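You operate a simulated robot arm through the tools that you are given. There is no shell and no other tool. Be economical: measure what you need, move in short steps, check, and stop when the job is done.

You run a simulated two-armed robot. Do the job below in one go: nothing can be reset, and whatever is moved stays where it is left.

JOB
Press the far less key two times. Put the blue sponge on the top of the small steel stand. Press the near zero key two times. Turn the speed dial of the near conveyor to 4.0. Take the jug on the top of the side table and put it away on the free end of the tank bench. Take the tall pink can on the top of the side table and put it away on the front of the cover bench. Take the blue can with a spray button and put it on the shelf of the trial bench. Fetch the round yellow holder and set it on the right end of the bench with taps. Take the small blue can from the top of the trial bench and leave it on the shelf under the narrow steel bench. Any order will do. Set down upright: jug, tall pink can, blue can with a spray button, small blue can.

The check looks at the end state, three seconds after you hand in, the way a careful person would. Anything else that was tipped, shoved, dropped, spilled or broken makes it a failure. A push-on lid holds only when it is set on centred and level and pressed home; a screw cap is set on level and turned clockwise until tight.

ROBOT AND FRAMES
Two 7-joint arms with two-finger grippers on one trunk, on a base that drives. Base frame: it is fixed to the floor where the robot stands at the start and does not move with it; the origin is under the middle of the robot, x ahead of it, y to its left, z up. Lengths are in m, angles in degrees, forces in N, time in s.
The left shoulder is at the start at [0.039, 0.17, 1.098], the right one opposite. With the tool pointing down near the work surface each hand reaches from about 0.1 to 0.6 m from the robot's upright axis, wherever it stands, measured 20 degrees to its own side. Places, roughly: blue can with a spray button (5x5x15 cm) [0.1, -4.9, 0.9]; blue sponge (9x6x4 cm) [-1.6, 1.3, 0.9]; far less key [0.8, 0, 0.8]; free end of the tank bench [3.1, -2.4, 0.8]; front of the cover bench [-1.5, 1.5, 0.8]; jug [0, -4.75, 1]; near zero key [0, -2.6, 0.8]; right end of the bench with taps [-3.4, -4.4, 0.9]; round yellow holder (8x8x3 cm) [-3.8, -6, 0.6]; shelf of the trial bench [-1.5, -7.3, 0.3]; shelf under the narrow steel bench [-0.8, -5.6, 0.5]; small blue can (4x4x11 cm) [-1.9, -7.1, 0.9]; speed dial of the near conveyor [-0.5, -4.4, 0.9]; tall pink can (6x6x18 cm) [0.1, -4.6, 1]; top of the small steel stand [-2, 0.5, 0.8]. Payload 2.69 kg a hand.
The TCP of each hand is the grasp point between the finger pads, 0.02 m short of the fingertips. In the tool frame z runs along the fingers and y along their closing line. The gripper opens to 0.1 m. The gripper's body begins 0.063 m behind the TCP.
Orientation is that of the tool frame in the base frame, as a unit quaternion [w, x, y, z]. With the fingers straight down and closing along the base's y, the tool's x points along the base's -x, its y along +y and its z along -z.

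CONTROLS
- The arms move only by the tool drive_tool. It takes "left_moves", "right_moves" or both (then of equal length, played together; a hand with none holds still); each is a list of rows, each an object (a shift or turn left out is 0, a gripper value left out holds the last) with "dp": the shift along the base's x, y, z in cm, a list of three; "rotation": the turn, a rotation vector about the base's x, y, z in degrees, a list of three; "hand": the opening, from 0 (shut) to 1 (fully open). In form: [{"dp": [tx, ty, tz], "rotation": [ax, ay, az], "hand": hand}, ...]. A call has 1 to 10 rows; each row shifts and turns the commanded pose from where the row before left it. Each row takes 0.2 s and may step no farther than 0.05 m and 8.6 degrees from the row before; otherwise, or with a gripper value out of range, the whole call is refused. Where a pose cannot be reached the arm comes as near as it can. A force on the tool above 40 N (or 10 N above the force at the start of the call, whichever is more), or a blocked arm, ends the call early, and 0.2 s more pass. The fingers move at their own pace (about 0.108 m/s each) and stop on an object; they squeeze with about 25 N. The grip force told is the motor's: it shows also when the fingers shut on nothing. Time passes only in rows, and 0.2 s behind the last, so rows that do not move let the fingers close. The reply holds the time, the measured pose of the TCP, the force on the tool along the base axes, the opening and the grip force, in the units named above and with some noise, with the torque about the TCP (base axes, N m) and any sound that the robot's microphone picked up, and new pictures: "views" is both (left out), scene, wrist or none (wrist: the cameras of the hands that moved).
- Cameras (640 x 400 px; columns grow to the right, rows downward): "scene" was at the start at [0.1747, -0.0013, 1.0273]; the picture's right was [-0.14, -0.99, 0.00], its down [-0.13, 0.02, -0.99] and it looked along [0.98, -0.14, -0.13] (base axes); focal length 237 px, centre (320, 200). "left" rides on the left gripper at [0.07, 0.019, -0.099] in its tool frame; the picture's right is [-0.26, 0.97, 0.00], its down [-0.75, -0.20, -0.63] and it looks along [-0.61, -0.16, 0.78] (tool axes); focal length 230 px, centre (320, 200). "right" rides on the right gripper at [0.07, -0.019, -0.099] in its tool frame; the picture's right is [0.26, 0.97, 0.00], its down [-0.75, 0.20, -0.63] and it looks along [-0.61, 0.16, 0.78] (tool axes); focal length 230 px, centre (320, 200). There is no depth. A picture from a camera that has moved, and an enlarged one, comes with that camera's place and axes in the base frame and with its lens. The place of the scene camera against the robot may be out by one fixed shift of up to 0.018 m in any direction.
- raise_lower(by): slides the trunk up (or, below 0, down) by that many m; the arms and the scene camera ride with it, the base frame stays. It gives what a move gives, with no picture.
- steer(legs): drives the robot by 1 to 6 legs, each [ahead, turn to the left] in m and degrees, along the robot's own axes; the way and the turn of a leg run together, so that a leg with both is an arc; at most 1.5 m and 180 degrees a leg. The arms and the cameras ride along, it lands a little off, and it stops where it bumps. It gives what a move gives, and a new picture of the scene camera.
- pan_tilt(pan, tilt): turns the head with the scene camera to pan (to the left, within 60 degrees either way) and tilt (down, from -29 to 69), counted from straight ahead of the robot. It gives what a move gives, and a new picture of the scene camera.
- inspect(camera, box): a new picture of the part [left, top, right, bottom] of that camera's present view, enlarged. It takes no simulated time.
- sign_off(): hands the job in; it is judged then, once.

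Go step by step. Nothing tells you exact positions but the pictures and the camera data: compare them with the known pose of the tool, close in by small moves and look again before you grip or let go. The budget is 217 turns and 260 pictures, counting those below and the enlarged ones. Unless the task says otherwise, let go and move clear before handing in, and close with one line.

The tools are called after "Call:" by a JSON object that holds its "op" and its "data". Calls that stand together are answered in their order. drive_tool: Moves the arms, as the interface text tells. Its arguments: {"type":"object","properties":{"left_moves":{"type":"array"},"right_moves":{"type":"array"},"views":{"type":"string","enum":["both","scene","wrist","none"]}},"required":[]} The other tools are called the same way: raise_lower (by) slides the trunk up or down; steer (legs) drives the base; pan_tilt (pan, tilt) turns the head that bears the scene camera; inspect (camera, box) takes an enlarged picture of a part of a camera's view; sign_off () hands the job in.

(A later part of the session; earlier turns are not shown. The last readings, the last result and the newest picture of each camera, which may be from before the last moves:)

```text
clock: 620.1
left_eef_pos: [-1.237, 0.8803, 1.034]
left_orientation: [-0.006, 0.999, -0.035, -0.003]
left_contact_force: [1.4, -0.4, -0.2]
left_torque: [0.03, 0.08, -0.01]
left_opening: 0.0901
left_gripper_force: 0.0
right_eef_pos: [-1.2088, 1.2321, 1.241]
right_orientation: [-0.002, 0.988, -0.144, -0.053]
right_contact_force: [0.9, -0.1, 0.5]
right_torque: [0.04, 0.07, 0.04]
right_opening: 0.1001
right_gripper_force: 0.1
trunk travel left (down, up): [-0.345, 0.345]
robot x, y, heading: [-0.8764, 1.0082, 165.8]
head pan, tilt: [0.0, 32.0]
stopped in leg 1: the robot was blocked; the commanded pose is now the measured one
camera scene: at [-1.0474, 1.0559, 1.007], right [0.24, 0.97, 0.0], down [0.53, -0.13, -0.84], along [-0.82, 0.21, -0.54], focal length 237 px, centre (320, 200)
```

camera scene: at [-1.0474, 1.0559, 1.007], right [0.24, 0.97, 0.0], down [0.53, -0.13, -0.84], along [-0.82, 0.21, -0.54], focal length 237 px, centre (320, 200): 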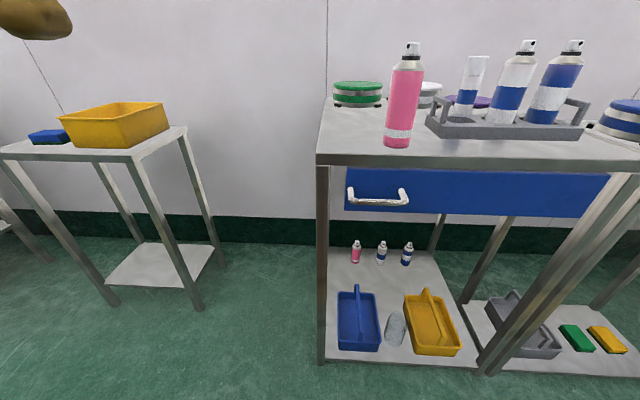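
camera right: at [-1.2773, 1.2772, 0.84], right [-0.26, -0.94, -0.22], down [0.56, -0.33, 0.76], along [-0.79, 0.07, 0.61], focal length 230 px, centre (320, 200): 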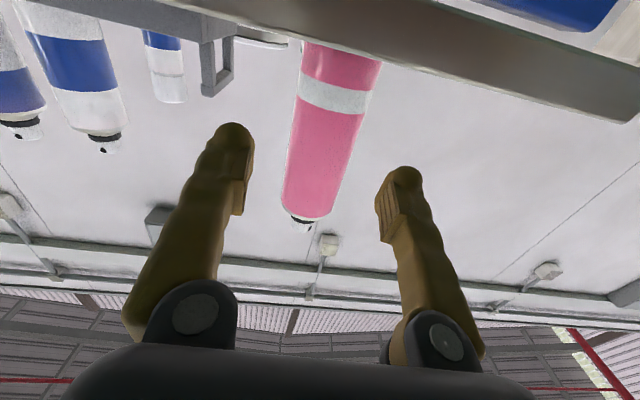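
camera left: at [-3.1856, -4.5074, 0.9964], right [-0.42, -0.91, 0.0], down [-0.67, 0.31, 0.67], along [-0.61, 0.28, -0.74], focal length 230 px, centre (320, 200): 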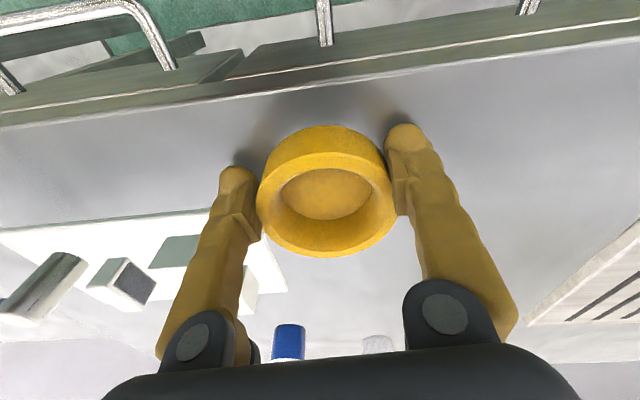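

The pink can stands well. The base reports "blocked" though nothing is seen; I retry.

Call:
{"op": "steer", "data": {"legs": [[-0.15, 0], [0, 101]]}}

```text
clock: 622.1
left_eef_pos: [-1.0478, 0.8182, 1.0252]
left_orientation: [0.0, 1.0, -0.009, 0.016]
left_contact_force: [-0.6, 0.4, 0.3]
left_torque: [0.02, 0.08, -0.01]
left_opening: 0.0903
left_gripper_force: 0.1
right_eef_pos: [-1.0481, 1.1724, 1.2148]
right_orientation: [0.002, 0.993, -0.118, -0.014]
right_contact_force: [1.0, -0.6, -0.3]
right_torque: [-0.03, 0.08, 0.0]
right_opening: 0.1
right_gripper_force: 0.0
trunk travel left (down, up): [-0.345, 0.345]
robot x, y, heading: [-0.7258, 0.9642, 168.7]
head pan, tilt: [0.0, 32.0]
stopped in leg 2: the robot was blocked; the commanded pose is now the measured one
camera scene: at [-0.9008, 1.0106, 1.0068], right [0.2, 0.98, 0.0], down [0.53, -0.11, -0.84], along [-0.82, 0.17, -0.54], focal length 237 px, centre (320, 200)
```

scene: 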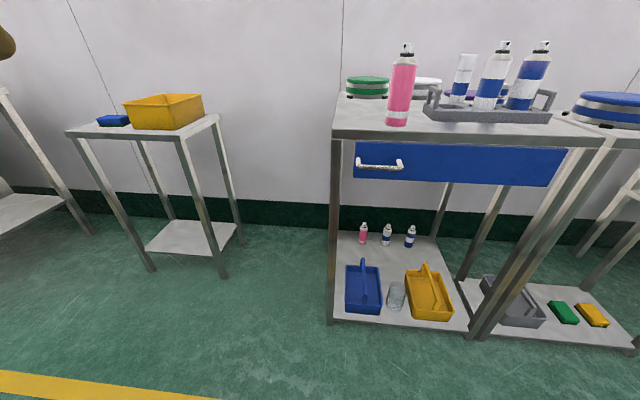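

Call:
{"op": "steer", "data": {"legs": [[0, 96]]}}

```text
clock: 623.1
left_eef_pos: [-1.0049, 0.8023, 1.0162]
left_orientation: [0.006, 0.999, 0.004, 0.039]
left_contact_force: [-0.5, 0.0, -0.8]
left_torque: [0.02, 0.05, -0.03]
left_opening: 0.09
left_gripper_force: 0.1
right_eef_pos: [-1.0252, 1.159, 1.2072]
right_orientation: [0.004, 0.994, -0.105, 0.003]
right_contact_force: [0.3, -0.7, 0.2]
right_torque: [-0.03, 0.04, -0.02]
right_opening: 0.0998
right_gripper_force: 0.0
trunk travel left (down, up): [-0.345, 0.345]
robot x, y, heading: [-0.7285, 0.9658, 169.9]
head pan, tilt: [0.0, 32.0]
stopped in leg 1: the robot was blocked; the commanded pose is now the measured one
camera scene: at [-0.9026, 1.0069, 1.0066], right [0.17, 0.99, 0.0], down [0.54, -0.09, -0.84], along [-0.83, 0.14, -0.54], focal length 237 px, centre (320, 200)
```

scene: 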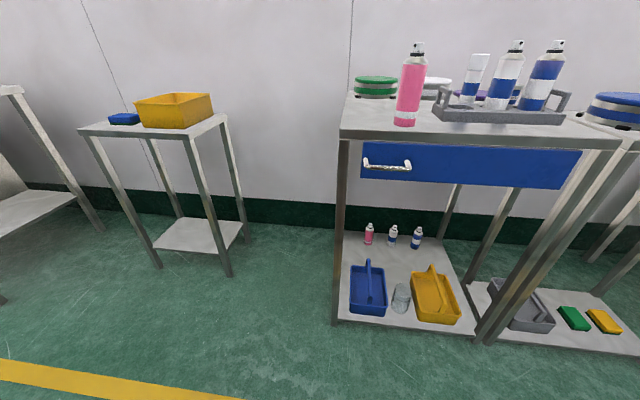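

Call:
{"op": "drive_tool", "data": {"left_moves": [{"dp": [-4, 0.7, 0]}, {"dp": [-4, 0.7, 1]}, {"dp": [-4, 0.7, 1]}, {"dp": [0, 0, 0]}], "right_moves": [{"dp": [-4, 0.7, 0]}, {"dp": [-4, 0.7, 0]}, {"dp": [-2, 0.3, 0]}, {"dp": [0, 0, 0]}], "views": "none"}}

Call:
{"op": "steer", "data": {"legs": [[-0.3, 0], [0, 95]]}}

```text
clock: 624.1
left_eef_pos: [-1.1341, 0.8245, 1.0519]
left_orientation: [-0.001, 1.0, 0.005, 0.008]
left_contact_force: [-0.6, -1.1, -0.5]
left_torque: [0.04, 0.05, -0.04]
left_opening: 0.0901
left_gripper_force: 0.0
right_eef_pos: [-1.1226, 1.1754, 1.2244]
right_orientation: [0.002, 0.994, -0.105, -0.025]
right_contact_force: [0.3, 0.2, -0.6]
right_torque: [0.01, 0.0, 0.01]
right_opening: 0.0999
right_gripper_force: 0.0
trunk travel left (down, up): [-0.345, 0.345]
robot x, y, heading: [-0.7239, 0.9682, 170.4]
head pan, tilt: [0.0, 32.0]
```

```text
clock: 630.2
left_eef_pos: [-0.258, 0.5196, 1.0515]
left_orientation: [-0.006, 0.675, 0.738, 0.006]
left_contact_force: [0.2, -0.5, -0.2]
left_torque: [-0.01, -0.04, 0.01]
left_opening: 0.0899
left_gripper_force: 0.0
right_eef_pos: [-0.6088, 0.5038, 1.2243]
right_orientation: [0.019, 0.752, 0.659, -0.015]
right_contact_force: [-0.2, -0.8, 0.2]
right_torque: [0.0, 0.04, 0.01]
right_opening: 0.1
right_gripper_force: 0.0
trunk travel left (down, up): [-0.345, 0.345]
robot x, y, heading: [-0.4366, 0.917, -95.6]
head pan, tilt: [0.0, 32.0]
camera scene: at [-0.4594, 0.7526, 1.0064], right [-1.0, 0.09, 0.0], down [0.05, 0.54, -0.84], along [-0.08, -0.84, -0.54], focal length 237 px, centre (320, 200)
```

scene: 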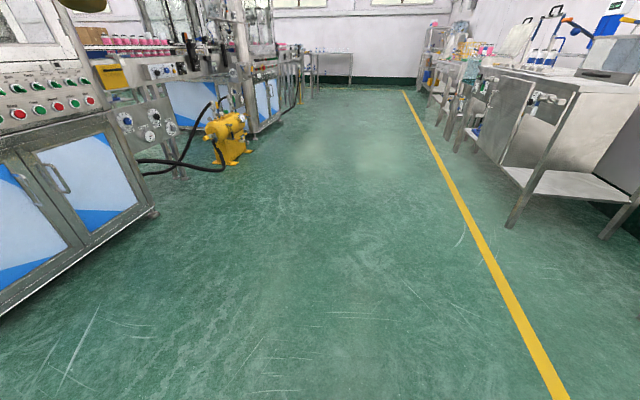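

That was the hands being too close to the body. Free now; I drive south down the aisle, through the gap and around to the side table's north pocket, raising the trunk before the last part.

Call:
{"op": "steer", "data": {"legs": [[0, -4], [1.5, 0], [1.5, 0], [1.5, 0], [1.5, 0], [1.07, 0]]}}

Call:
{"op": "steer", "data": {"legs": [[0, 77], [1.2, 0], [0, 49.5], [1.25, 0]]}}

```text
clock: 664.7
left_eef_pos: [-1.373, -6.5575, 1.0553]
left_orientation: [-0.002, 0.705, 0.709, 0.0]
left_contact_force: [-0.6, 0.3, -0.1]
left_torque: [-0.01, 0.01, 0.01]
left_opening: 0.0901
left_gripper_force: 0.0
right_eef_pos: [-1.7252, -6.5452, 1.2319]
right_orientation: [0.023, 0.778, 0.627, -0.021]
right_contact_force: [-0.8, 0.2, -0.4]
right_torque: [0.03, 0.02, -0.04]
right_opening: 0.1002
right_gripper_force: 0.2
trunk travel left (down, up): [-0.345, 0.345]
robot x, y, heading: [-1.5229, -6.1621, -100.1]
head pan, tilt: [0.0, 32.0]
camera scene: at [-1.5593, -6.326, 1.0063], right [-0.98, 0.17, 0.0], down [0.09, 0.54, -0.84], along [-0.15, -0.83, -0.54], focal length 237 px, centre (320, 200)
```

scene: 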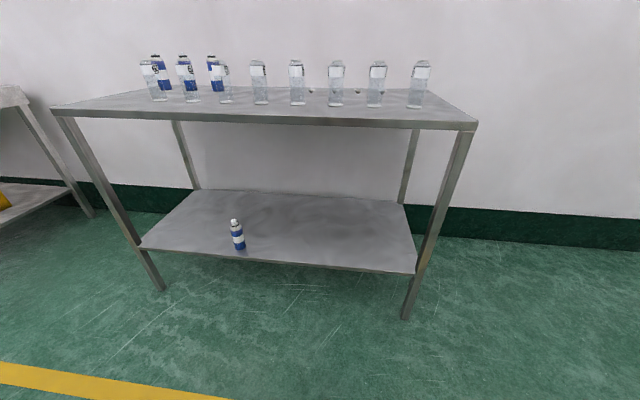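

```text
clock: 682.4
left_eef_pos: [0.9275, -5.7251, 1.0571]
left_orientation: [0.002, -0.312, 0.95, -0.001]
left_contact_force: [0.5, 0.3, 0.3]
left_torque: [0.02, 0.02, 0.0]
left_opening: 0.0899
left_gripper_force: 0.0
right_eef_pos: [1.1199, -6.0165, 1.2381]
right_orientation: [0.039, -0.206, 0.978, 0.013]
right_contact_force: [-0.3, 1.3, 0.2]
right_torque: [0.01, 0.02, 0.02]
right_opening: 0.1001
right_gripper_force: 0.1
trunk travel left (down, up): [-0.345, 0.345]
robot x, y, heading: [0.7136, -6.0693, 25.9]
head pan, tilt: [0.0, 32.0]
camera scene: at [0.8658, -5.9824, 1.0063], right [0.44, -0.9, 0.0], down [-0.49, -0.24, -0.84], along [0.75, 0.37, -0.54], focal length 237 px, centre (320, 200)
```

scene: 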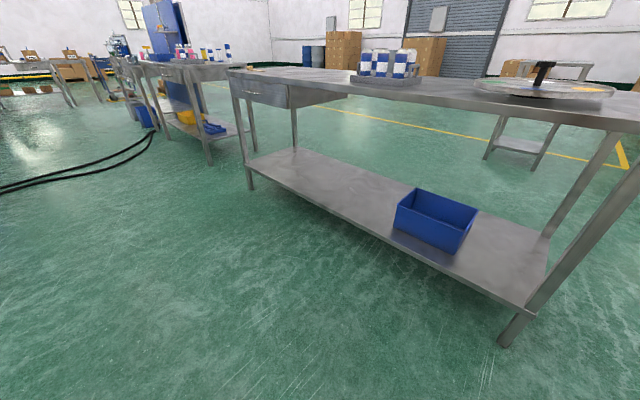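

Call:
{"op": "raise_lower", "data": {"by": 0.3}}

Call:
{"op": "steer", "data": {"legs": [[0, 51.4], [1.5, 0], [0.26, 0], [0, 73], [0.88, 0], [0, 107]]}}

```text
clock: 685.4
left_eef_pos: [0.9077, -5.7339, 1.3419]
left_orientation: [-0.028, -0.311, 0.95, -0.005]
left_contact_force: [0.5, -0.9, -0.6]
left_torque: [0.02, -0.02, 0.01]
left_opening: 0.0901
left_gripper_force: 0.0
right_eef_pos: [1.1078, -6.022, 1.5203]
right_orientation: [0.014, -0.206, 0.979, 0.006]
right_contact_force: [-0.6, 0.2, 0.3]
right_torque: [-0.01, 0.0, 0.03]
right_opening: 0.0998
right_gripper_force: 0.0
trunk travel left (down, up): [-0.645, 0.045]
robot x, y, heading: [0.7064, -6.0708, 26.0]
head pan, tilt: [0.0, 32.0]
```

```text
clock: 686.3
left_eef_pos: [0.8495, -5.7509, 1.3242]
left_orientation: [-0.067, -0.323, 0.944, -0.011]
left_contact_force: [-1.1, 0.1, 0.1]
left_torque: [-0.01, -0.03, -0.02]
left_opening: 0.0901
left_gripper_force: 0.1
right_eef_pos: [1.0703, -6.0293, 1.5025]
right_orientation: [-0.02, -0.22, 0.975, -0.003]
right_contact_force: [-1.2, 1.1, 0.8]
right_torque: [-0.03, 0.03, 0.0]
right_opening: 0.0999
right_gripper_force: 0.1
trunk travel left (down, up): [-0.645, 0.045]
robot x, y, heading: [0.7148, -6.072, 27.3]
head pan, tilt: [0.0, 32.0]
stopped in leg 1: the robot was blocked; the commanded pose is now the measured one
camera scene: at [0.8661, -5.975, 1.3065], right [0.46, -0.89, 0.0], down [-0.48, -0.25, -0.84], along [0.75, 0.39, -0.54], focal length 237 px, centre (320, 200)
```

scene: 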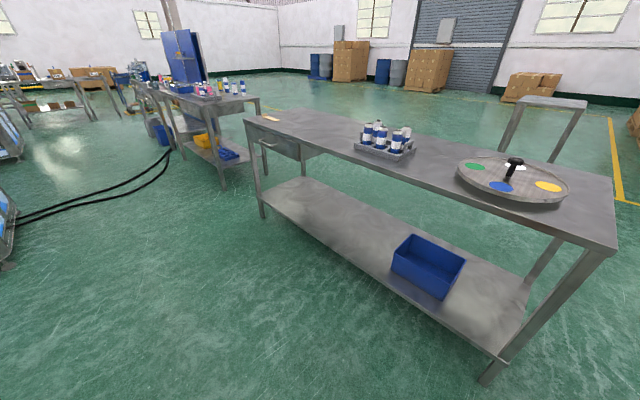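

Call:
{"op": "drive_tool", "data": {"left_moves": [{"dp": [3.5, 2, 0]}, {"dp": [3.5, 2, 0]}, {"dp": [3.5, 2, 0]}, {"dp": [0, 0, 0]}], "right_moves": [{"dp": [2, 1, 0]}, {"dp": [2, 1, 0]}, {"dp": [0, 0, 0]}, {"dp": [0, 0, 0]}], "views": "none"}}

Call:
{"op": "steer", "data": {"legs": [[0, 50], [1.5, 0], [0.26, 0], [0, 73], [0.88, 0], [0, 107]]}}

```text
clock: 687.3
left_eef_pos: [0.9593, -5.6854, 1.3419]
left_orientation: [-0.028, -0.324, 0.946, -0.006]
left_contact_force: [-0.6, -0.3, 0.0]
left_torque: [0.02, -0.01, 0.0]
left_opening: 0.0899
left_gripper_force: 0.1
right_eef_pos: [1.1072, -6.0124, 1.5245]
right_orientation: [0.016, -0.221, 0.975, 0.007]
right_contact_force: [-0.3, 0.0, 0.6]
right_torque: [0.0, -0.02, -0.02]
right_opening: 0.0998
right_gripper_force: 0.1
trunk travel left (down, up): [-0.645, 0.045]
robot x, y, heading: [0.7089, -6.07, 27.4]
head pan, tilt: [0.0, 32.0]
```

```text
clock: 710.4
left_eef_pos: [0.3915, -4.4231, 1.3411]
left_orientation: [-0.017, 0.702, 0.711, 0.023]
left_contact_force: [0.8, -0.5, 0.0]
left_torque: [0.0, 0.01, 0.0]
left_opening: 0.0901
left_gripper_force: 0.1
right_eef_pos: [0.043, -4.3448, 1.5226]
right_orientation: [0.012, 0.775, 0.631, -0.01]
right_contact_force: [0.1, -0.8, -0.4]
right_torque: [0.0, -0.03, 0.02]
right_opening: 0.1003
right_gripper_force: 0.0
trunk travel left (down, up): [-0.645, 0.045]
robot x, y, heading: [0.2285, -3.9915, -99.7]
head pan, tilt: [0.0, 32.0]
camera scene: at [0.1909, -4.158, 1.3063], right [-0.99, 0.17, 0.0], down [0.09, 0.54, -0.84], along [-0.14, -0.83, -0.54], focal length 237 px, centre (320, 200)
```

scene: 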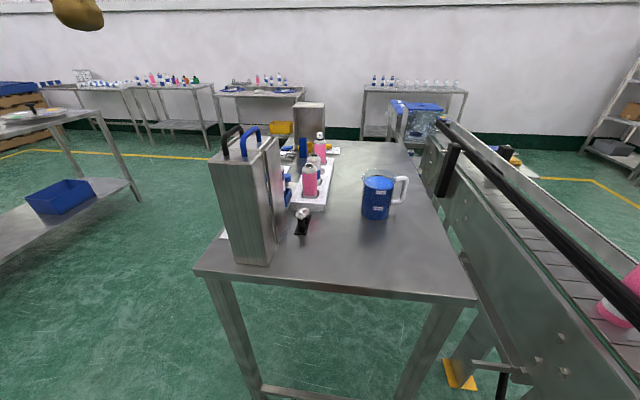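

Back in the pocket; the jug is at about (-0.085, -4.715) with its handle to the west. I yaw the right hand ~85° (fingers north/south of the jug), move the left hand out past the press, lower the trunk and drive in 20 cm.

Call:
{"op": "drive_tool", "data": {"right_moves": [{"rotation": [0, 0, 8.5]}, {"rotation": [0, 0, 8.5]}, {"rotation": [0, 0, 8.5]}, {"rotation": [0, 0, 8.5]}, {"rotation": [0, 0, 8.5]}, {"rotation": [0, 0, 8.5]}, {"rotation": [0, 0, 8.5]}, {"rotation": [0, 0, 8.5]}, {"rotation": [0, 0, 8.5]}, {"rotation": [0, 0, 8.5]}], "left_moves": [{"dp": [4, -0.5, 0]}, {"dp": [4, -0.5, 0]}, {"dp": [4, -0.5, 0]}, {"dp": [4, -0.5, 0]}, {"dp": [4, -0.5, 0]}, {"dp": [0, 0, 0]}, {"dp": [0, 0, 0]}, {"dp": [0, 0, 0]}, {"dp": [0, 0, 0]}, {"dp": [0, 0, 0]}], "views": "none"}}

Call:
{"op": "raise_lower", "data": {"by": -0.22}}

Call:
{"op": "steer", "data": {"legs": [[0.19, 0]]}}

```text
clock: 712.6
left_eef_pos: [0.5944, -4.4293, 1.3474]
left_orientation: [-0.013, 0.702, 0.712, 0.016]
left_contact_force: [-0.4, 1.5, -0.7]
left_torque: [0.01, 0.02, 0.02]
left_opening: 0.0899
left_gripper_force: 0.0
right_eef_pos: [0.0478, -4.3206, 1.529]
right_orientation: [0.023, 0.144, 0.989, 0.001]
right_contact_force: [0.4, 0.4, 0.4]
right_torque: [-0.03, 0.02, 0.0]
right_opening: 0.1
right_gripper_force: 0.0
trunk travel left (down, up): [-0.645, 0.045]
robot x, y, heading: [0.227, -3.989, -99.7]
head pan, tilt: [0.0, 32.0]
```

```text
clock: 714.9
left_eef_pos: [0.5947, -4.4284, 1.1274]
left_orientation: [-0.012, 0.703, 0.711, 0.016]
left_contact_force: [-0.2, -0.1, -0.3]
left_torque: [0.0, -0.01, 0.02]
left_opening: 0.0899
left_gripper_force: 0.1
right_eef_pos: [0.047, -4.3201, 1.3083]
right_orientation: [0.024, 0.146, 0.989, 0.001]
right_contact_force: [-1.0, -0.6, -0.1]
right_torque: [-0.02, 0.01, -0.02]
right_opening: 0.0999
right_gripper_force: 0.1
trunk travel left (down, up): [-0.425, 0.265]
robot x, y, heading: [0.2268, -3.9876, -99.6]
head pan, tilt: [0.0, 32.0]
```

```text
clock: 716.4
left_eef_pos: [0.562, -4.6142, 1.1275]
left_orientation: [-0.012, 0.704, 0.71, 0.016]
left_contact_force: [-0.6, 1.1, -0.2]
left_torque: [-0.03, -0.03, -0.04]
left_opening: 0.0898
left_gripper_force: 0.1
right_eef_pos: [0.0136, -4.5039, 1.3093]
right_orientation: [0.024, 0.147, 0.989, -0.002]
right_contact_force: [1.1, -0.1, -0.2]
right_torque: [0.0, 0.0, -0.02]
right_opening: 0.0999
right_gripper_force: 0.0
trunk travel left (down, up): [-0.425, 0.265]
robot x, y, heading: [0.1935, -4.176, -100.2]
head pan, tilt: [0.0, 32.0]
camera scene: at [0.1589, -4.3387, 1.0866], right [-0.98, 0.17, 0.0], down [0.09, 0.54, -0.84], along [-0.15, -0.83, -0.54], focal length 237 px, centre (320, 200)
```

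scene: 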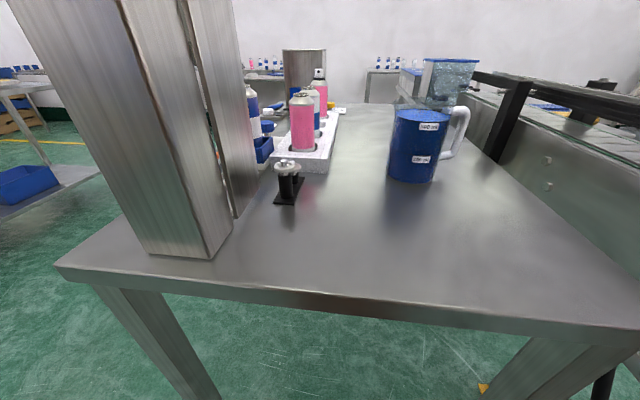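

Call:
{"op": "drive_tool", "data": {"right_moves": [{"dp": [-1.9, -3.6, -1.5], "rotation": [0.6, 2.7, 0]}, {"dp": [-1.9, -3.6, -1.5]}, {"dp": [-1.9, -3.6, -1.5]}, {"dp": [-1.9, -3.6, -1.5]}, {"dp": [-1.9, -3.6, -1.5]}, {"dp": [-1.5, -3, -1.5]}, {"dp": [0, 0, 0]}], "views": "wrist"}}

```text
clock: 718.2
left_eef_pos: [0.5669, -4.5719, 1.1143]
left_orientation: [-0.027, 0.703, 0.71, 0.035]
left_contact_force: [-0.6, 0.1, -0.6]
left_torque: [-0.09, 0.02, 0.01]
left_opening: 0.09
left_gripper_force: 0.1
right_eef_pos: [-0.0892, -4.6746, 1.2388]
right_orientation: [0.0, 0.145, 0.989, -0.016]
right_contact_force: [0.3, 2.2, -0.1]
right_torque: [-0.09, 0.0, -0.04]
right_opening: 0.0997
right_gripper_force: 0.0
trunk travel left (down, up): [-0.425, 0.265]
robot x, y, heading: [0.1925, -4.1758, -100.2]
head pan, tilt: [0.0, 32.0]
stopped in row 7 (right hand): the arm was blocked; the commanded pose is now the measured one
camera right: at [-0.1608, -4.6689, 1.338], right [0.03, 1.0, -0.03], down [0.78, 0.0, 0.63], along [0.63, -0.04, -0.78], focal length 230 px, centre (320, 200)
```

right: 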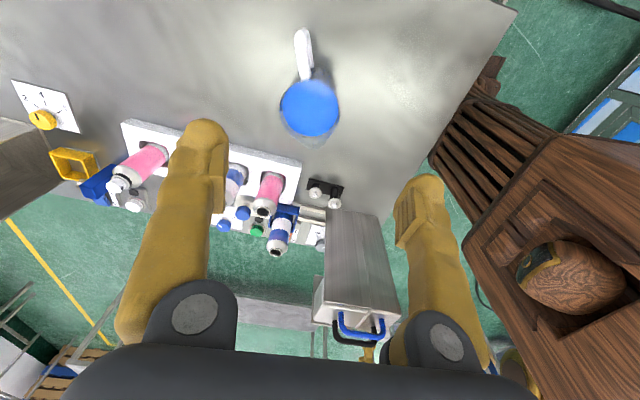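

The wrist view shows the jug rim centre at about (-0.064, -4.695), handle due west. I shift above it and come down part way.

Call:
{"op": "drive_tool", "data": {"right_moves": [{"dp": [1.3, -1, -1]}, {"dp": [1.2, -1, -2]}, {"dp": [0, 0, -3]}, {"dp": [0, 0, -3]}, {"dp": [0, 0, -3]}, {"dp": [0, 0, 0]}], "views": "wrist"}}

```text
clock: 719.6
left_eef_pos: [0.568, -4.5763, 1.1154]
left_orientation: [-0.027, 0.703, 0.71, 0.034]
left_contact_force: [0.6, -0.2, 0.4]
left_torque: [0.0, -0.01, -0.03]
left_opening: 0.0899
left_gripper_force: 0.1
right_eef_pos: [-0.0656, -4.7008, 1.1157]
right_orientation: [0.0, 0.146, 0.989, -0.014]
right_contact_force: [-0.2, -0.2, 0.1]
right_torque: [-0.01, -0.03, 0.02]
right_opening: 0.1002
right_gripper_force: 0.0
trunk travel left (down, up): [-0.425, 0.265]
robot x, y, heading: [0.1942, -4.1745, -99.9]
head pan, tilt: [0.0, 32.0]
camera right: at [-0.1367, -4.6941, 1.2143], right [0.03, 1.0, -0.03], down [0.78, -0.01, 0.63], along [0.63, -0.04, -0.78], focal length 230 px, centre (320, 200)
```

right: 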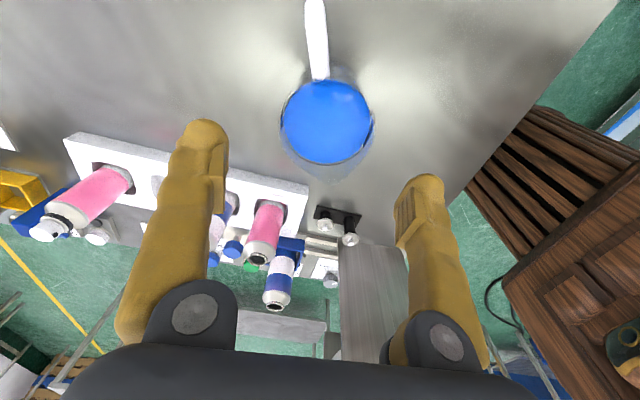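

Only 5 mm off. I shift and descend so the pads hold the jug just below its rim.

Call:
{"op": "drive_tool", "data": {"right_moves": [{"dp": [0.2, 0.5, -2]}, {"dp": [0, 0, -3]}, {"dp": [0, 0, -3]}, {"dp": [0, 0, -3]}, {"dp": [0, 0, -2]}, {"dp": [0, 0, -1]}, {"dp": [0, 0, 0]}], "views": "wrist"}}

```text
clock: 721.4
left_eef_pos: [0.5719, -4.5513, 1.1013]
left_orientation: [-0.042, 0.702, 0.709, 0.054]
left_contact_force: [-0.5, 0.2, -0.7]
left_torque: [-0.06, 0.01, 0.01]
left_opening: 0.0899
left_gripper_force: 0.1
right_eef_pos: [-0.0629, -4.6792, 0.9875]
right_orientation: [0.001, 0.146, 0.989, -0.029]
right_contact_force: [0.3, 0.1, -0.2]
right_torque: [-0.03, -0.02, -0.01]
right_opening: 0.1
right_gripper_force: 0.0
trunk travel left (down, up): [-0.425, 0.265]
robot x, y, heading: [0.1977, -4.1782, -99.8]
head pan, tilt: [0.0, 32.0]
stopped in row 7 (right hand): the force on the tool passed its limit at 41 N (the readings are from after the stop); the commanded pose is now the measured one
camera right: at [-0.1328, -4.671, 1.0879], right [0.03, 1.0, -0.06], down [0.78, 0.01, 0.62], along [0.62, -0.06, -0.78], focal length 230 px, centre (320, 200)
```

right: 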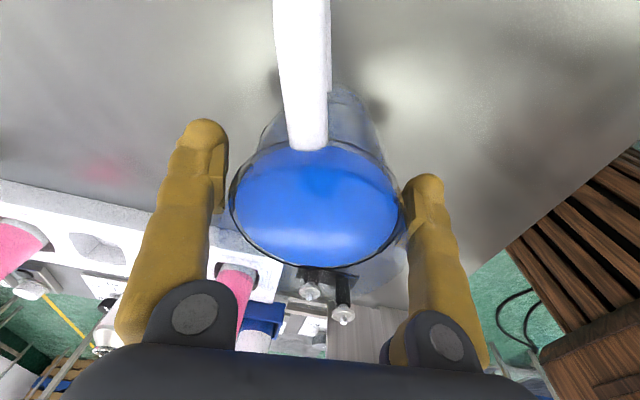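

The jug is now between the fingers, just 2 mm off centre, rim about 1.3 cm above the pads. I correct slightly and close gently.

Call:
{"op": "drive_tool", "data": {"right_moves": [{"dp": [0, -0.3, 0]}, {"dp": [0, 0, -0.5]}, {"dp": [0, 0, 0]}, {"hand": 0.7}, {"hand": 0}, {"dp": [0, 0, 0]}, {"dp": [0, 0, 0]}], "views": "wrist"}}

```text
clock: 723.0
left_eef_pos: [0.571, -4.5528, 1.1021]
left_orientation: [-0.041, 0.702, 0.709, 0.054]
left_contact_force: [-0.1, 0.2, 0.4]
left_torque: [0.02, -0.01, 0.0]
left_opening: 0.0898
left_gripper_force: 0.1
right_eef_pos: [-0.0627, -4.685, 0.9821]
right_orientation: [0.001, 0.147, 0.989, -0.027]
right_contact_force: [0.8, 1.7, 2.8]
right_torque: [-0.02, 0.04, -0.05]
right_opening: 0.095
right_gripper_force: 24.6
trunk travel left (down, up): [-0.425, 0.265]
robot x, y, heading: [0.1959, -4.1737, -99.9]
head pan, tilt: [0.0, 32.0]
camera right: at [-0.1336, -4.6754, 1.0816], right [0.03, 1.0, -0.05], down [0.78, 0.01, 0.62], along [0.62, -0.06, -0.78], focal length 230 px, centre (320, 200)
```

right: 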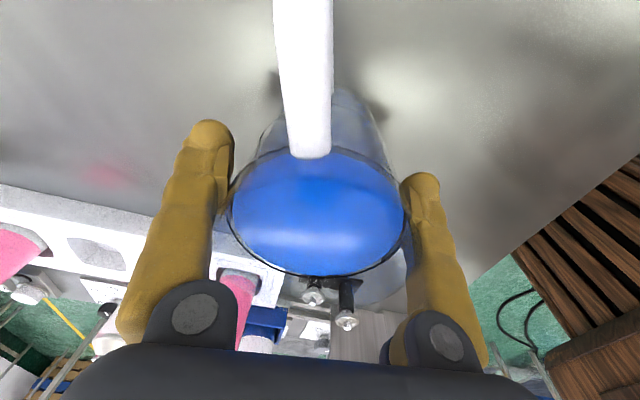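

Gripped (opening 9.5 cm — a snug fit). I lift slowly, keeping it level.

Call:
{"op": "drive_tool", "data": {"right_moves": [{"dp": [0, 0, 0.7]}, {"dp": [0, 0, 1]}, {"dp": [0, 0, 1.5]}, {"dp": [0, 0, 2]}, {"dp": [0, 0, 2]}, {"dp": [0, 0, 2]}, {"dp": [0, 0, 2]}, {"dp": [0, 0, 1.5]}, {"dp": [0, 0, 0]}], "views": "wrist"}}

```text
clock: 725.0
left_eef_pos: [0.5706, -4.5532, 1.101]
left_orientation: [-0.042, 0.702, 0.709, 0.055]
left_contact_force: [1.3, -0.2, -0.3]
left_torque: [0.0, 0.02, -0.01]
left_opening: 0.0901
left_gripper_force: 0.1
right_eef_pos: [-0.0626, -4.6837, 1.1083]
right_orientation: [0.001, 0.146, 0.989, -0.026]
right_contact_force: [-0.1, -1.0, -5.5]
right_torque: [0.0, -0.01, -0.03]
right_opening: 0.0943
right_gripper_force: 24.5
trunk travel left (down, up): [-0.425, 0.265]
robot x, y, heading: [0.1945, -4.1761, -100.0]
head pan, tilt: [0.0, 32.0]
camera right: at [-0.1335, -4.6762, 1.2085], right [0.03, 1.0, -0.05], down [0.78, 0.01, 0.62], along [0.62, -0.06, -0.78], focal length 230 px, centre (320, 200)
```

right: 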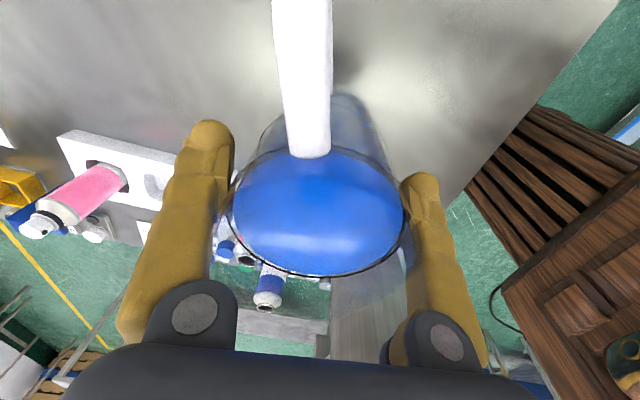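

The jug is lifted level. I back straight out 30 cm, tuck the left hand in front, and turn to leave the pocket.

Call:
{"op": "steer", "data": {"legs": [[-0.3, 0]]}}

Call:
{"op": "drive_tool", "data": {"left_moves": [{"dp": [-4, 0.5, 1]}, {"dp": [-4, 0.5, 1]}, {"dp": [-4, 0.5, 1]}, {"dp": [-4, 0.5, 1]}, {"dp": [-4, 0.5, 0]}, {"dp": [-3, 0.5, 0]}, {"dp": [0, 0, 0]}], "views": "none"}}

Call:
{"op": "steer", "data": {"legs": [[0, 95], [1.0, 0], [0, 50]]}}

```text
clock: 727.0
left_eef_pos: [0.6247, -4.2519, 1.1023]
left_orientation: [-0.041, 0.701, 0.71, 0.054]
left_contact_force: [-0.5, -0.1, -1.2]
left_torque: [0.0, -0.01, 0.01]
left_opening: 0.0902
left_gripper_force: 0.0
right_eef_pos: [-0.0085, -4.384, 1.109]
right_orientation: [0.0, 0.145, 0.989, -0.028]
right_contact_force: [0.0, 1.0, -5.4]
right_torque: [0.02, -0.05, -0.01]
right_opening: 0.0943
right_gripper_force: 24.9
trunk travel left (down, up): [-0.425, 0.265]
robot x, y, heading: [0.2469, -3.8783, -99.8]
head pan, tilt: [0.0, 32.0]
camera scene: at [0.2116, -4.0393, 1.0865], right [-0.99, 0.17, 0.0], down [0.09, 0.54, -0.84], along [-0.14, -0.83, -0.54], focal length 237 px, centre (320, 200)
```

scene: 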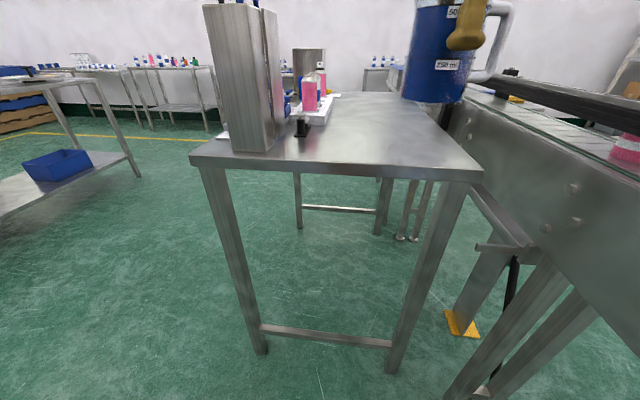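

```text
clock: 728.6
left_eef_pos: [0.4037, -4.2241, 1.1252]
left_orientation: [-0.047, 0.701, 0.71, 0.059]
left_contact_force: [0.6, 0.1, -0.3]
left_torque: [0.01, 0.01, 0.02]
left_opening: 0.09
left_gripper_force: 0.0
left hand out of reach, approached as far as the arm can: row 5, 6
right_eef_pos: [-0.0062, -4.3682, 1.1176]
right_orientation: [0.001, 0.146, 0.989, -0.035]
right_contact_force: [-0.9, 0.2, -5.2]
right_torque: [0.06, -0.08, 0.0]
right_opening: 0.0936
right_gripper_force: 24.6
trunk travel left (down, up): [-0.425, 0.265]
robot x, y, heading: [0.2445, -3.8743, -99.7]
head pan, tilt: [0.0, 32.0]
```

```text
clock: 734.0
left_eef_pos: [0.6031, -3.689, 1.1105]
left_orientation: [-0.105, -0.047, 0.993, 0.006]
left_contact_force: [-0.3, -0.6, -0.1]
left_torque: [-0.04, -0.02, -0.02]
left_opening: 0.0904
left_gripper_force: 0.1
right_eef_pos: [0.7761, -4.0901, 1.1318]
right_orientation: [0.036, -0.628, 0.777, -0.032]
right_contact_force: [0.3, 0.4, -5.9]
right_torque: [0.05, 0.07, 0.03]
right_opening: 0.0938
right_gripper_force: 24.4
trunk travel left (down, up): [-0.425, 0.265]
robot x, y, heading: [0.2978, -3.8881, -2.8]
head pan, tilt: [0.0, 32.0]
stopped in leg 2: the robot was blocked; the commanded pose is now the measured one
camera scene: at [0.4733, -3.8877, 1.0858], right [-0.05, -1.0, 0.0], down [-0.55, 0.03, -0.84], along [0.84, -0.04, -0.55], focal length 237 px, centre (320, 200)
```

scene: 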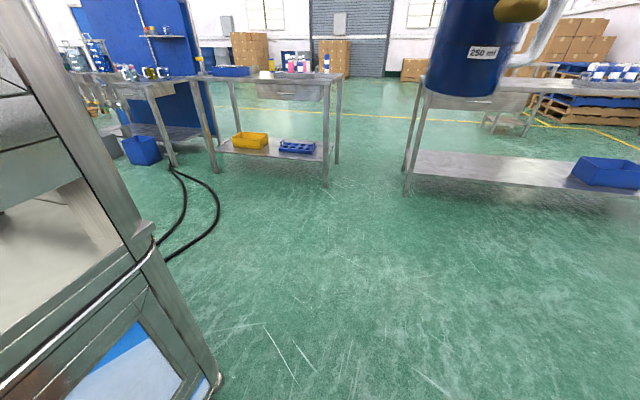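

The left elbow side is close to the machine corner. I turn a bit right and go out further south.

Call:
{"op": "steer", "data": {"legs": [[0, -28], [0.75, 0], [0, 45]]}}

```text
clock: 741.6
left_eef_pos: [1.1738, -4.0006, 1.121]
left_orientation: [-0.088, -0.184, 0.979, -0.01]
left_contact_force: [-0.1, 0.5, -0.1]
left_torque: [0.0, -0.04, 0.03]
left_opening: 0.0901
left_gripper_force: 0.1
right_eef_pos: [1.4398, -4.3438, 1.133]
right_orientation: [-0.042, 0.728, -0.684, 0.029]
right_contact_force: [-1.0, -0.2, -4.6]
right_torque: [0.03, 0.02, 0.01]
right_opening: 0.0936
right_gripper_force: 24.8
trunk travel left (down, up): [-0.425, 0.265]
robot x, y, heading: [0.9244, -4.2823, 12.8]
head pan, tilt: [0.0, 32.0]
camera scene: at [1.097, -4.2332, 1.0863], right [0.22, -0.98, 0.0], down [-0.53, -0.12, -0.84], along [0.82, 0.19, -0.54], focal length 237 px, centre (320, 200)
```

scene: 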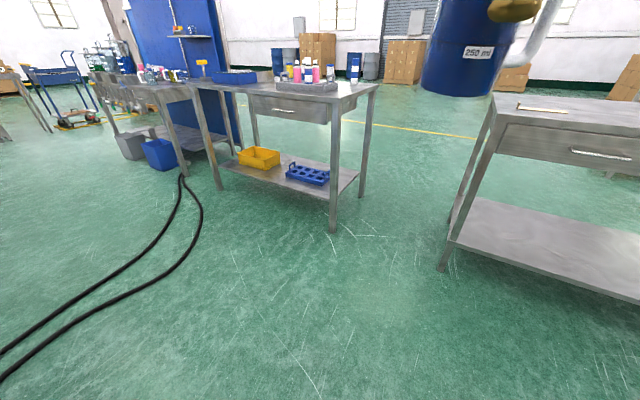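

Call:
{"op": "inspect", "data": {"camera": "scene", "box": [20, 40, 300, 215]}}

```text
2.29 times, centred on (160, 128) of scene
camera zoom: at [1.097, -4.2332, 1.0863], right [0.22, -0.98, 0.0], down [-0.53, -0.12, -0.84], along [0.82, 0.19, -0.54], focal length 543 px, centre (686, 366)
```

zoom: 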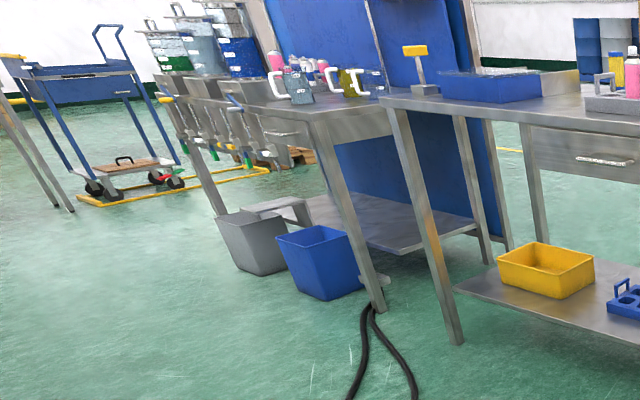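

The tank bench is the one with the row of tanks; its free end is the near right corner at about (2.91, -2.41). Hoses lie on the floor; I cross them squarely at one place and approach from the north-west side.

Call:
{"op": "steer", "data": {"legs": [[0, 44], [1.05, 0], [0, 33], [1.2, 0], [0, -92]]}}

```text
clock: 753.0
left_eef_pos: [1.2177, -2.8457, 1.0931]
left_orientation: [0.104, 0.769, -0.62, 0.115]
left_contact_force: [0.1, 1.5, -0.6]
left_torque: [-0.05, 0.0, -0.01]
left_opening: 0.09
left_gripper_force: 0.0
right_eef_pos: [1.6011, -2.6273, 1.1509]
right_orientation: [-0.069, 0.996, -0.05, -0.009]
right_contact_force: [0.4, 0.2, -6.4]
right_torque: [-0.1, 0.05, -0.01]
right_opening: 0.0938
right_gripper_force: 24.4
trunk travel left (down, up): [-0.425, 0.265]
robot x, y, heading: [1.4556, -3.0774, 93.7]
head pan, tilt: [0.0, 32.0]
stopped in leg 4: the force on the tool passed its limit at 98 N (the readings are from after the stop); the commanded pose is now the measured one
camera scene: at [1.4377, -2.887, 1.0858], right [1.0, 0.07, 0.0], down [0.04, -0.55, -0.84], along [-0.06, 0.84, -0.55], focal length 237 px, centre (320, 200)
```

scene: 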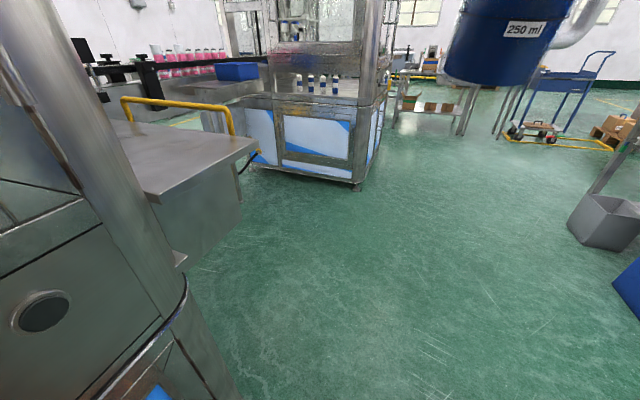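

The left hand touched the machine frame. I pull it in, re-level the jug (about 5° forward lean), and turn away to the right.

Call:
{"op": "drive_tool", "data": {"left_moves": [{"dp": [3, -1, 0]}, {"dp": [3, 1, 0]}, {"dp": [3, 3, 0]}, {"dp": [0, 3, 0]}, {"dp": [0, 0, 0]}], "right_moves": [{"rotation": [-1.6, 0, 0]}, {"rotation": [-1.6, 0, 0]}, {"rotation": [-1.6, 0, 0]}, {"dp": [0, 0, 0]}, {"dp": [0, 0, 0]}], "views": "none"}}

Call:
{"op": "steer", "data": {"legs": [[0, -41], [1.15, 0], [0, -55]]}}

```text
clock: 754.1
left_eef_pos: [1.2961, -2.766, 1.0844]
left_orientation: [0.081, 0.773, -0.623, 0.092]
left_contact_force: [0.8, -0.6, -0.4]
left_torque: [0.02, 0.02, 0.02]
left_opening: 0.0899
left_gripper_force: 0.1
left hand out of reach, approached as far as the arm can: row 1
right_eef_pos: [1.6007, -2.6363, 1.1537]
right_orientation: [-0.031, 0.998, -0.051, -0.006]
right_contact_force: [1.3, 0.1, -5.5]
right_torque: [-0.05, 0.04, 0.01]
right_opening: 0.0935
right_gripper_force: 25.3
trunk travel left (down, up): [-0.425, 0.265]
robot x, y, heading: [1.4512, -3.0775, 93.8]
head pan, tilt: [0.0, 32.0]
```

```text
clock: 764.5
left_eef_pos: [2.4802, -2.0304, 1.0839]
left_orientation: [-0.123, -0.049, 0.991, -0.001]
left_contact_force: [0.4, -0.4, 0.3]
left_torque: [0.01, 0.02, -0.02]
left_opening: 0.09
left_gripper_force: 0.0
right_eef_pos: [2.5781, -2.3482, 1.1531]
right_orientation: [0.025, -0.628, 0.778, -0.019]
right_contact_force: [1.0, 0.3, -6.0]
right_torque: [0.06, 0.03, -0.01]
right_opening: 0.0937
right_gripper_force: 25.0
trunk travel left (down, up): [-0.425, 0.265]
robot x, y, heading: [2.1514, -2.1467, -2.7]
head pan, tilt: [0.0, 32.0]
camera scene: at [2.3246, -2.1434, 1.0863], right [-0.04, -1.0, 0.0], down [-0.54, 0.02, -0.84], along [0.84, -0.04, -0.54], focal length 237 px, centre (320, 200)
```

scene: 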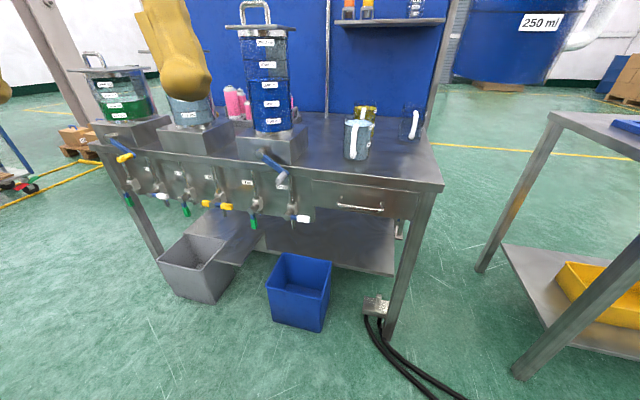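

I'm now facing the tank bench's free right end, with a clear spot at about (3.02, -2.43), top about 0.775. I drive 30 cm in and check.

Call:
{"op": "steer", "data": {"legs": [[0.3, 0]]}}

Call:
{"op": "drive_tool", "data": {"right_moves": [{"dp": [2, -1.3, 0]}, {"dp": [2, -1.3, 0]}, {"dp": [2, -1.3, 0]}, {"dp": [2, -1.3, 0]}, {"dp": [2, -1.3, 0]}, {"dp": [0, 0, 0]}, {"dp": [0, 0, 0]}], "views": "both"}}

```text
clock: 766.5
left_eef_pos: [2.7623, -2.043, 1.088]
left_orientation: [-0.117, -0.05, 0.992, -0.001]
left_contact_force: [0.2, 0.0, 0.0]
left_torque: [0.0, 0.08, 0.01]
left_opening: 0.0902
left_gripper_force: 0.1
right_eef_pos: [2.8591, -2.3595, 1.1584]
right_orientation: [0.03, -0.628, 0.777, -0.023]
right_contact_force: [-0.1, 0.3, -5.9]
right_torque: [0.09, 0.04, 0.02]
right_opening: 0.0939
right_gripper_force: 25.0
trunk travel left (down, up): [-0.425, 0.265]
robot x, y, heading: [2.4507, -2.1582, -2.3]
head pan, tilt: [0.0, 32.0]
camera scene: at [2.62, -2.1565, 1.0862], right [-0.04, -1.0, 0.0], down [-0.54, 0.02, -0.84], along [0.84, -0.04, -0.55], focal length 237 px, centre (320, 200)
```

scene: 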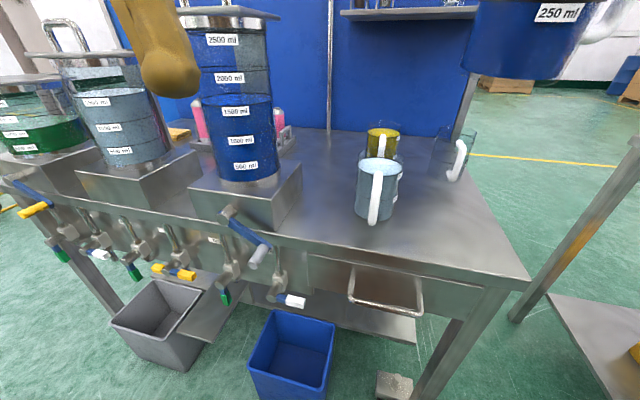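

```text
clock: 768.1
left_eef_pos: [2.7463, -2.0423, 1.0913]
left_orientation: [-0.11, -0.05, 0.993, -0.002]
left_contact_force: [0.7, 0.1, 0.2]
left_torque: [0.01, -0.04, -0.01]
left_opening: 0.0899
left_gripper_force: 0.1
right_eef_pos: [2.9397, -2.4237, 1.1654]
right_orientation: [0.035, -0.628, 0.777, -0.028]
right_contact_force: [0.5, 1.8, -5.1]
right_torque: [0.04, 0.06, 0.03]
right_opening: 0.0939
right_gripper_force: 25.3
trunk travel left (down, up): [-0.425, 0.265]
robot x, y, heading: [2.4463, -2.1591, -2.7]
head pan, tilt: [0.0, 32.0]
camera scene: at [2.6202, -2.1567, 1.0862], right [-0.04, -1.0, 0.0], down [-0.54, 0.02, -0.84], along [0.84, -0.04, -0.55], focal length 237 px, centre (320, 200)
camera right: at [2.9353, -2.4958, 1.2643], right [-0.99, -0.05, -0.09], down [-0.09, 0.78, 0.62], along [0.04, 0.63, -0.78], focal length 230 px, centre (320, 200)
```

scene: 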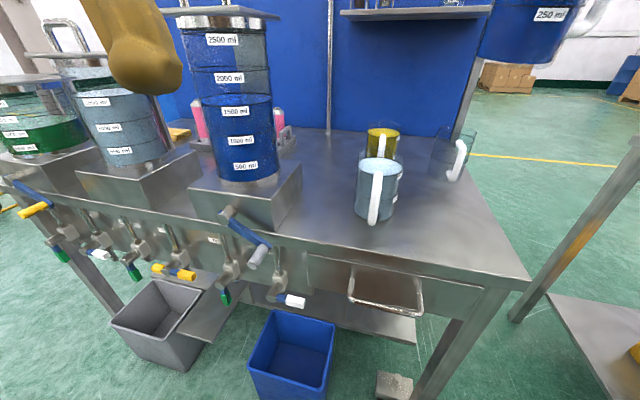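
right: 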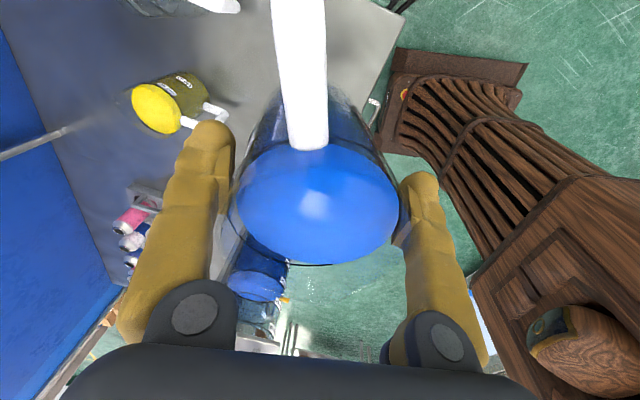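

Now I know the geometry: bench top ≈ 0.80, corner (2.84, -2.48), a water jug at (3.03, -2.29). I'll set ours at (2.97, -2.443). Adjust, then lower with the trunk.

Call:
{"op": "drive_tool", "data": {"right_moves": [{"dp": [1.5, -1, 0], "rotation": [0, 1, 0]}, {"dp": [1.5, -1, 0], "rotation": [0, 1, 0]}, {"dp": [0, 0, 0]}], "views": "none"}}

Call:
{"op": "raise_lower", "data": {"by": -0.2}}

Call:
{"op": "drive_tool", "data": {"right_moves": [{"dp": [0, 0, -1]}, {"dp": [0, 0, -1]}, {"dp": [0, 0, 0]}], "views": "both"}}

```text
clock: 768.9
left_eef_pos: [2.7449, -2.0425, 1.092]
left_orientation: [-0.11, -0.05, 0.993, -0.002]
left_contact_force: [0.1, -0.5, 0.2]
left_torque: [0.0, 0.01, -0.01]
left_opening: 0.0899
left_gripper_force: 0.0
right_eef_pos: [2.9702, -2.4438, 1.1653]
right_orientation: [0.022, -0.628, 0.778, -0.016]
right_contact_force: [-0.2, -0.6, -5.6]
right_torque: [0.05, -0.02, 0.01]
right_opening: 0.0939
right_gripper_force: 24.3
trunk travel left (down, up): [-0.425, 0.265]
robot x, y, heading: [2.4462, -2.1607, -2.8]
head pan, tilt: [0.0, 32.0]
```

```text
clock: 771.1
left_eef_pos: [2.7444, -2.0412, 0.8919]
left_orientation: [-0.109, -0.05, 0.993, -0.002]
left_contact_force: [-0.3, 0.0, 0.4]
left_torque: [-0.04, 0.02, -0.01]
left_opening: 0.0901
left_gripper_force: 0.1
right_eef_pos: [2.9699, -2.4434, 0.9647]
right_orientation: [0.021, -0.628, 0.777, -0.016]
right_contact_force: [-0.5, 0.7, -4.8]
right_torque: [0.06, 0.03, -0.04]
right_opening: 0.0935
right_gripper_force: 25.1
trunk travel left (down, up): [-0.225, 0.465]
robot x, y, heading: [2.4453, -2.1601, -2.4]
head pan, tilt: [0.0, 32.0]
```

```text
clock: 771.9
left_eef_pos: [2.7446, -2.0418, 0.8918]
left_orientation: [-0.11, -0.05, 0.993, -0.002]
left_contact_force: [-0.7, 0.8, -0.5]
left_torque: [-0.01, 0.02, 0.01]
left_opening: 0.0899
left_gripper_force: 0.0
right_eef_pos: [2.9699, -2.444, 0.9438]
right_orientation: [0.022, -0.628, 0.778, -0.018]
right_contact_force: [0.1, 0.7, -5.4]
right_torque: [0.04, 0.06, 0.02]
right_opening: 0.0937
right_gripper_force: 25.1
trunk travel left (down, up): [-0.225, 0.465]
robot x, y, heading: [2.4467, -2.1578, -2.7]
head pan, tilt: [0.0, 32.0]
camera scene: at [2.6162, -2.1563, 0.8863], right [-0.04, -1.0, 0.0], down [-0.54, 0.02, -0.84], along [0.84, -0.04, -0.54], focal length 237 px, centre (320, 200)
camera right: at [2.9687, -2.5163, 1.0443], right [-1.0, -0.05, -0.05], down [-0.07, 0.78, 0.63], along [0.01, 0.63, -0.78], focal length 230 px, centre (320, 200)
```

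scene: 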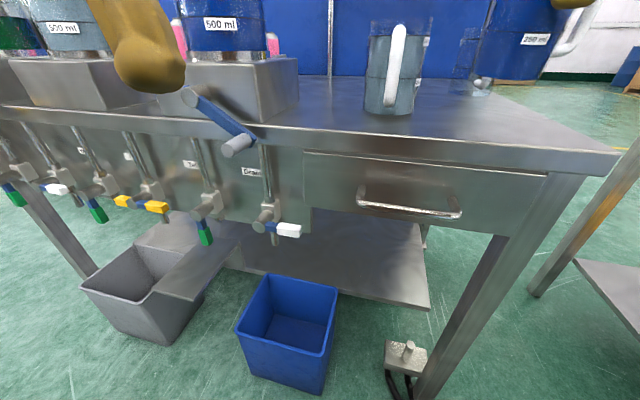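
right: 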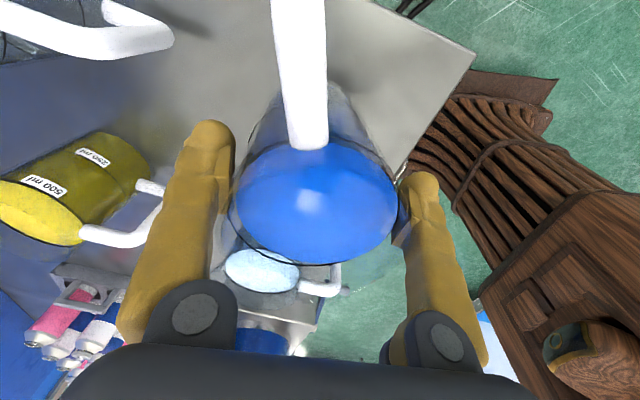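

Call:
{"op": "drive_tool", "data": {"right_moves": [{"dp": [0, 1.8, 0]}, {"dp": [0, 0, -1.5]}, {"dp": [0, 0, -1.2]}, {"dp": [0, 0, -0.6]}, {"dp": [0, 0, -0.5]}, {"dp": [0, 0, -0.4]}, {"dp": [0, 0, 0]}], "views": "none"}}

Call:
{"op": "inspect", "data": {"camera": "scene", "box": [340, 0, 640, 190]}}

```text
clock: 773.5
left_eef_pos: [2.7453, -2.042, 0.8924]
left_orientation: [-0.109, -0.049, 0.993, -0.002]
left_contact_force: [-0.3, 0.0, -0.2]
left_torque: [-0.02, 0.0, 0.0]
left_opening: 0.09
left_gripper_force: 0.1
right_eef_pos: [2.9704, -2.4254, 0.9028]
right_orientation: [0.022, -0.628, 0.777, -0.017]
right_contact_force: [0.3, -0.1, -6.6]
right_torque: [0.03, 0.04, 0.01]
right_opening: 0.0936
right_gripper_force: 24.9
trunk travel left (down, up): [-0.225, 0.465]
robot x, y, heading: [2.4473, -2.1609, -2.4]
head pan, tilt: [0.0, 32.0]
```

```text
2.11 times, centred on (490, 95) of scene
camera zoom: at [2.6162, -2.1563, 0.8863], right [-0.04, -1.0, 0.0], down [-0.54, 0.02, -0.84], along [0.84, -0.04, -0.54], focal length 500 px, centre (-38, 421)
```

zoom: 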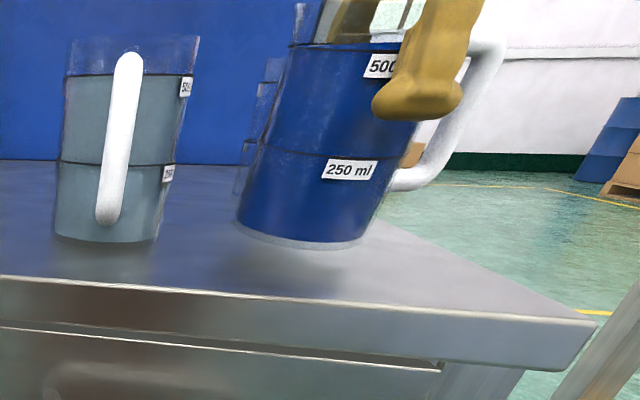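

Well placed, a centimetre or so above the top. I creep down.

Call:
{"op": "drive_tool", "data": {"right_moves": [{"dp": [0, 0, -0.4]}, {"dp": [0, 0, -0.4]}, {"dp": [0, 0, -0.3]}, {"dp": [0, 0, -0.3]}, {"dp": [0, 0, -0.3]}, {"dp": [0, 0, 0]}], "views": "none"}}

```text
clock: 774.9
left_eef_pos: [2.7446, -2.0416, 0.8925]
left_orientation: [-0.11, -0.05, 0.993, -0.003]
left_contact_force: [-0.8, -0.1, -0.5]
left_torque: [0.01, 0.01, 0.03]
left_opening: 0.09
left_gripper_force: 0.0
right_eef_pos: [2.9705, -2.4249, 0.8883]
right_orientation: [0.023, -0.628, 0.778, -0.018]
right_contact_force: [7.5, -0.8, 18.7]
right_torque: [0.09, 0.22, -0.03]
right_opening: 0.0934
right_gripper_force: 24.9
trunk travel left (down, up): [-0.225, 0.465]
robot x, y, heading: [2.444, -2.1592, -2.5]
head pan, tilt: [0.0, 32.0]
```

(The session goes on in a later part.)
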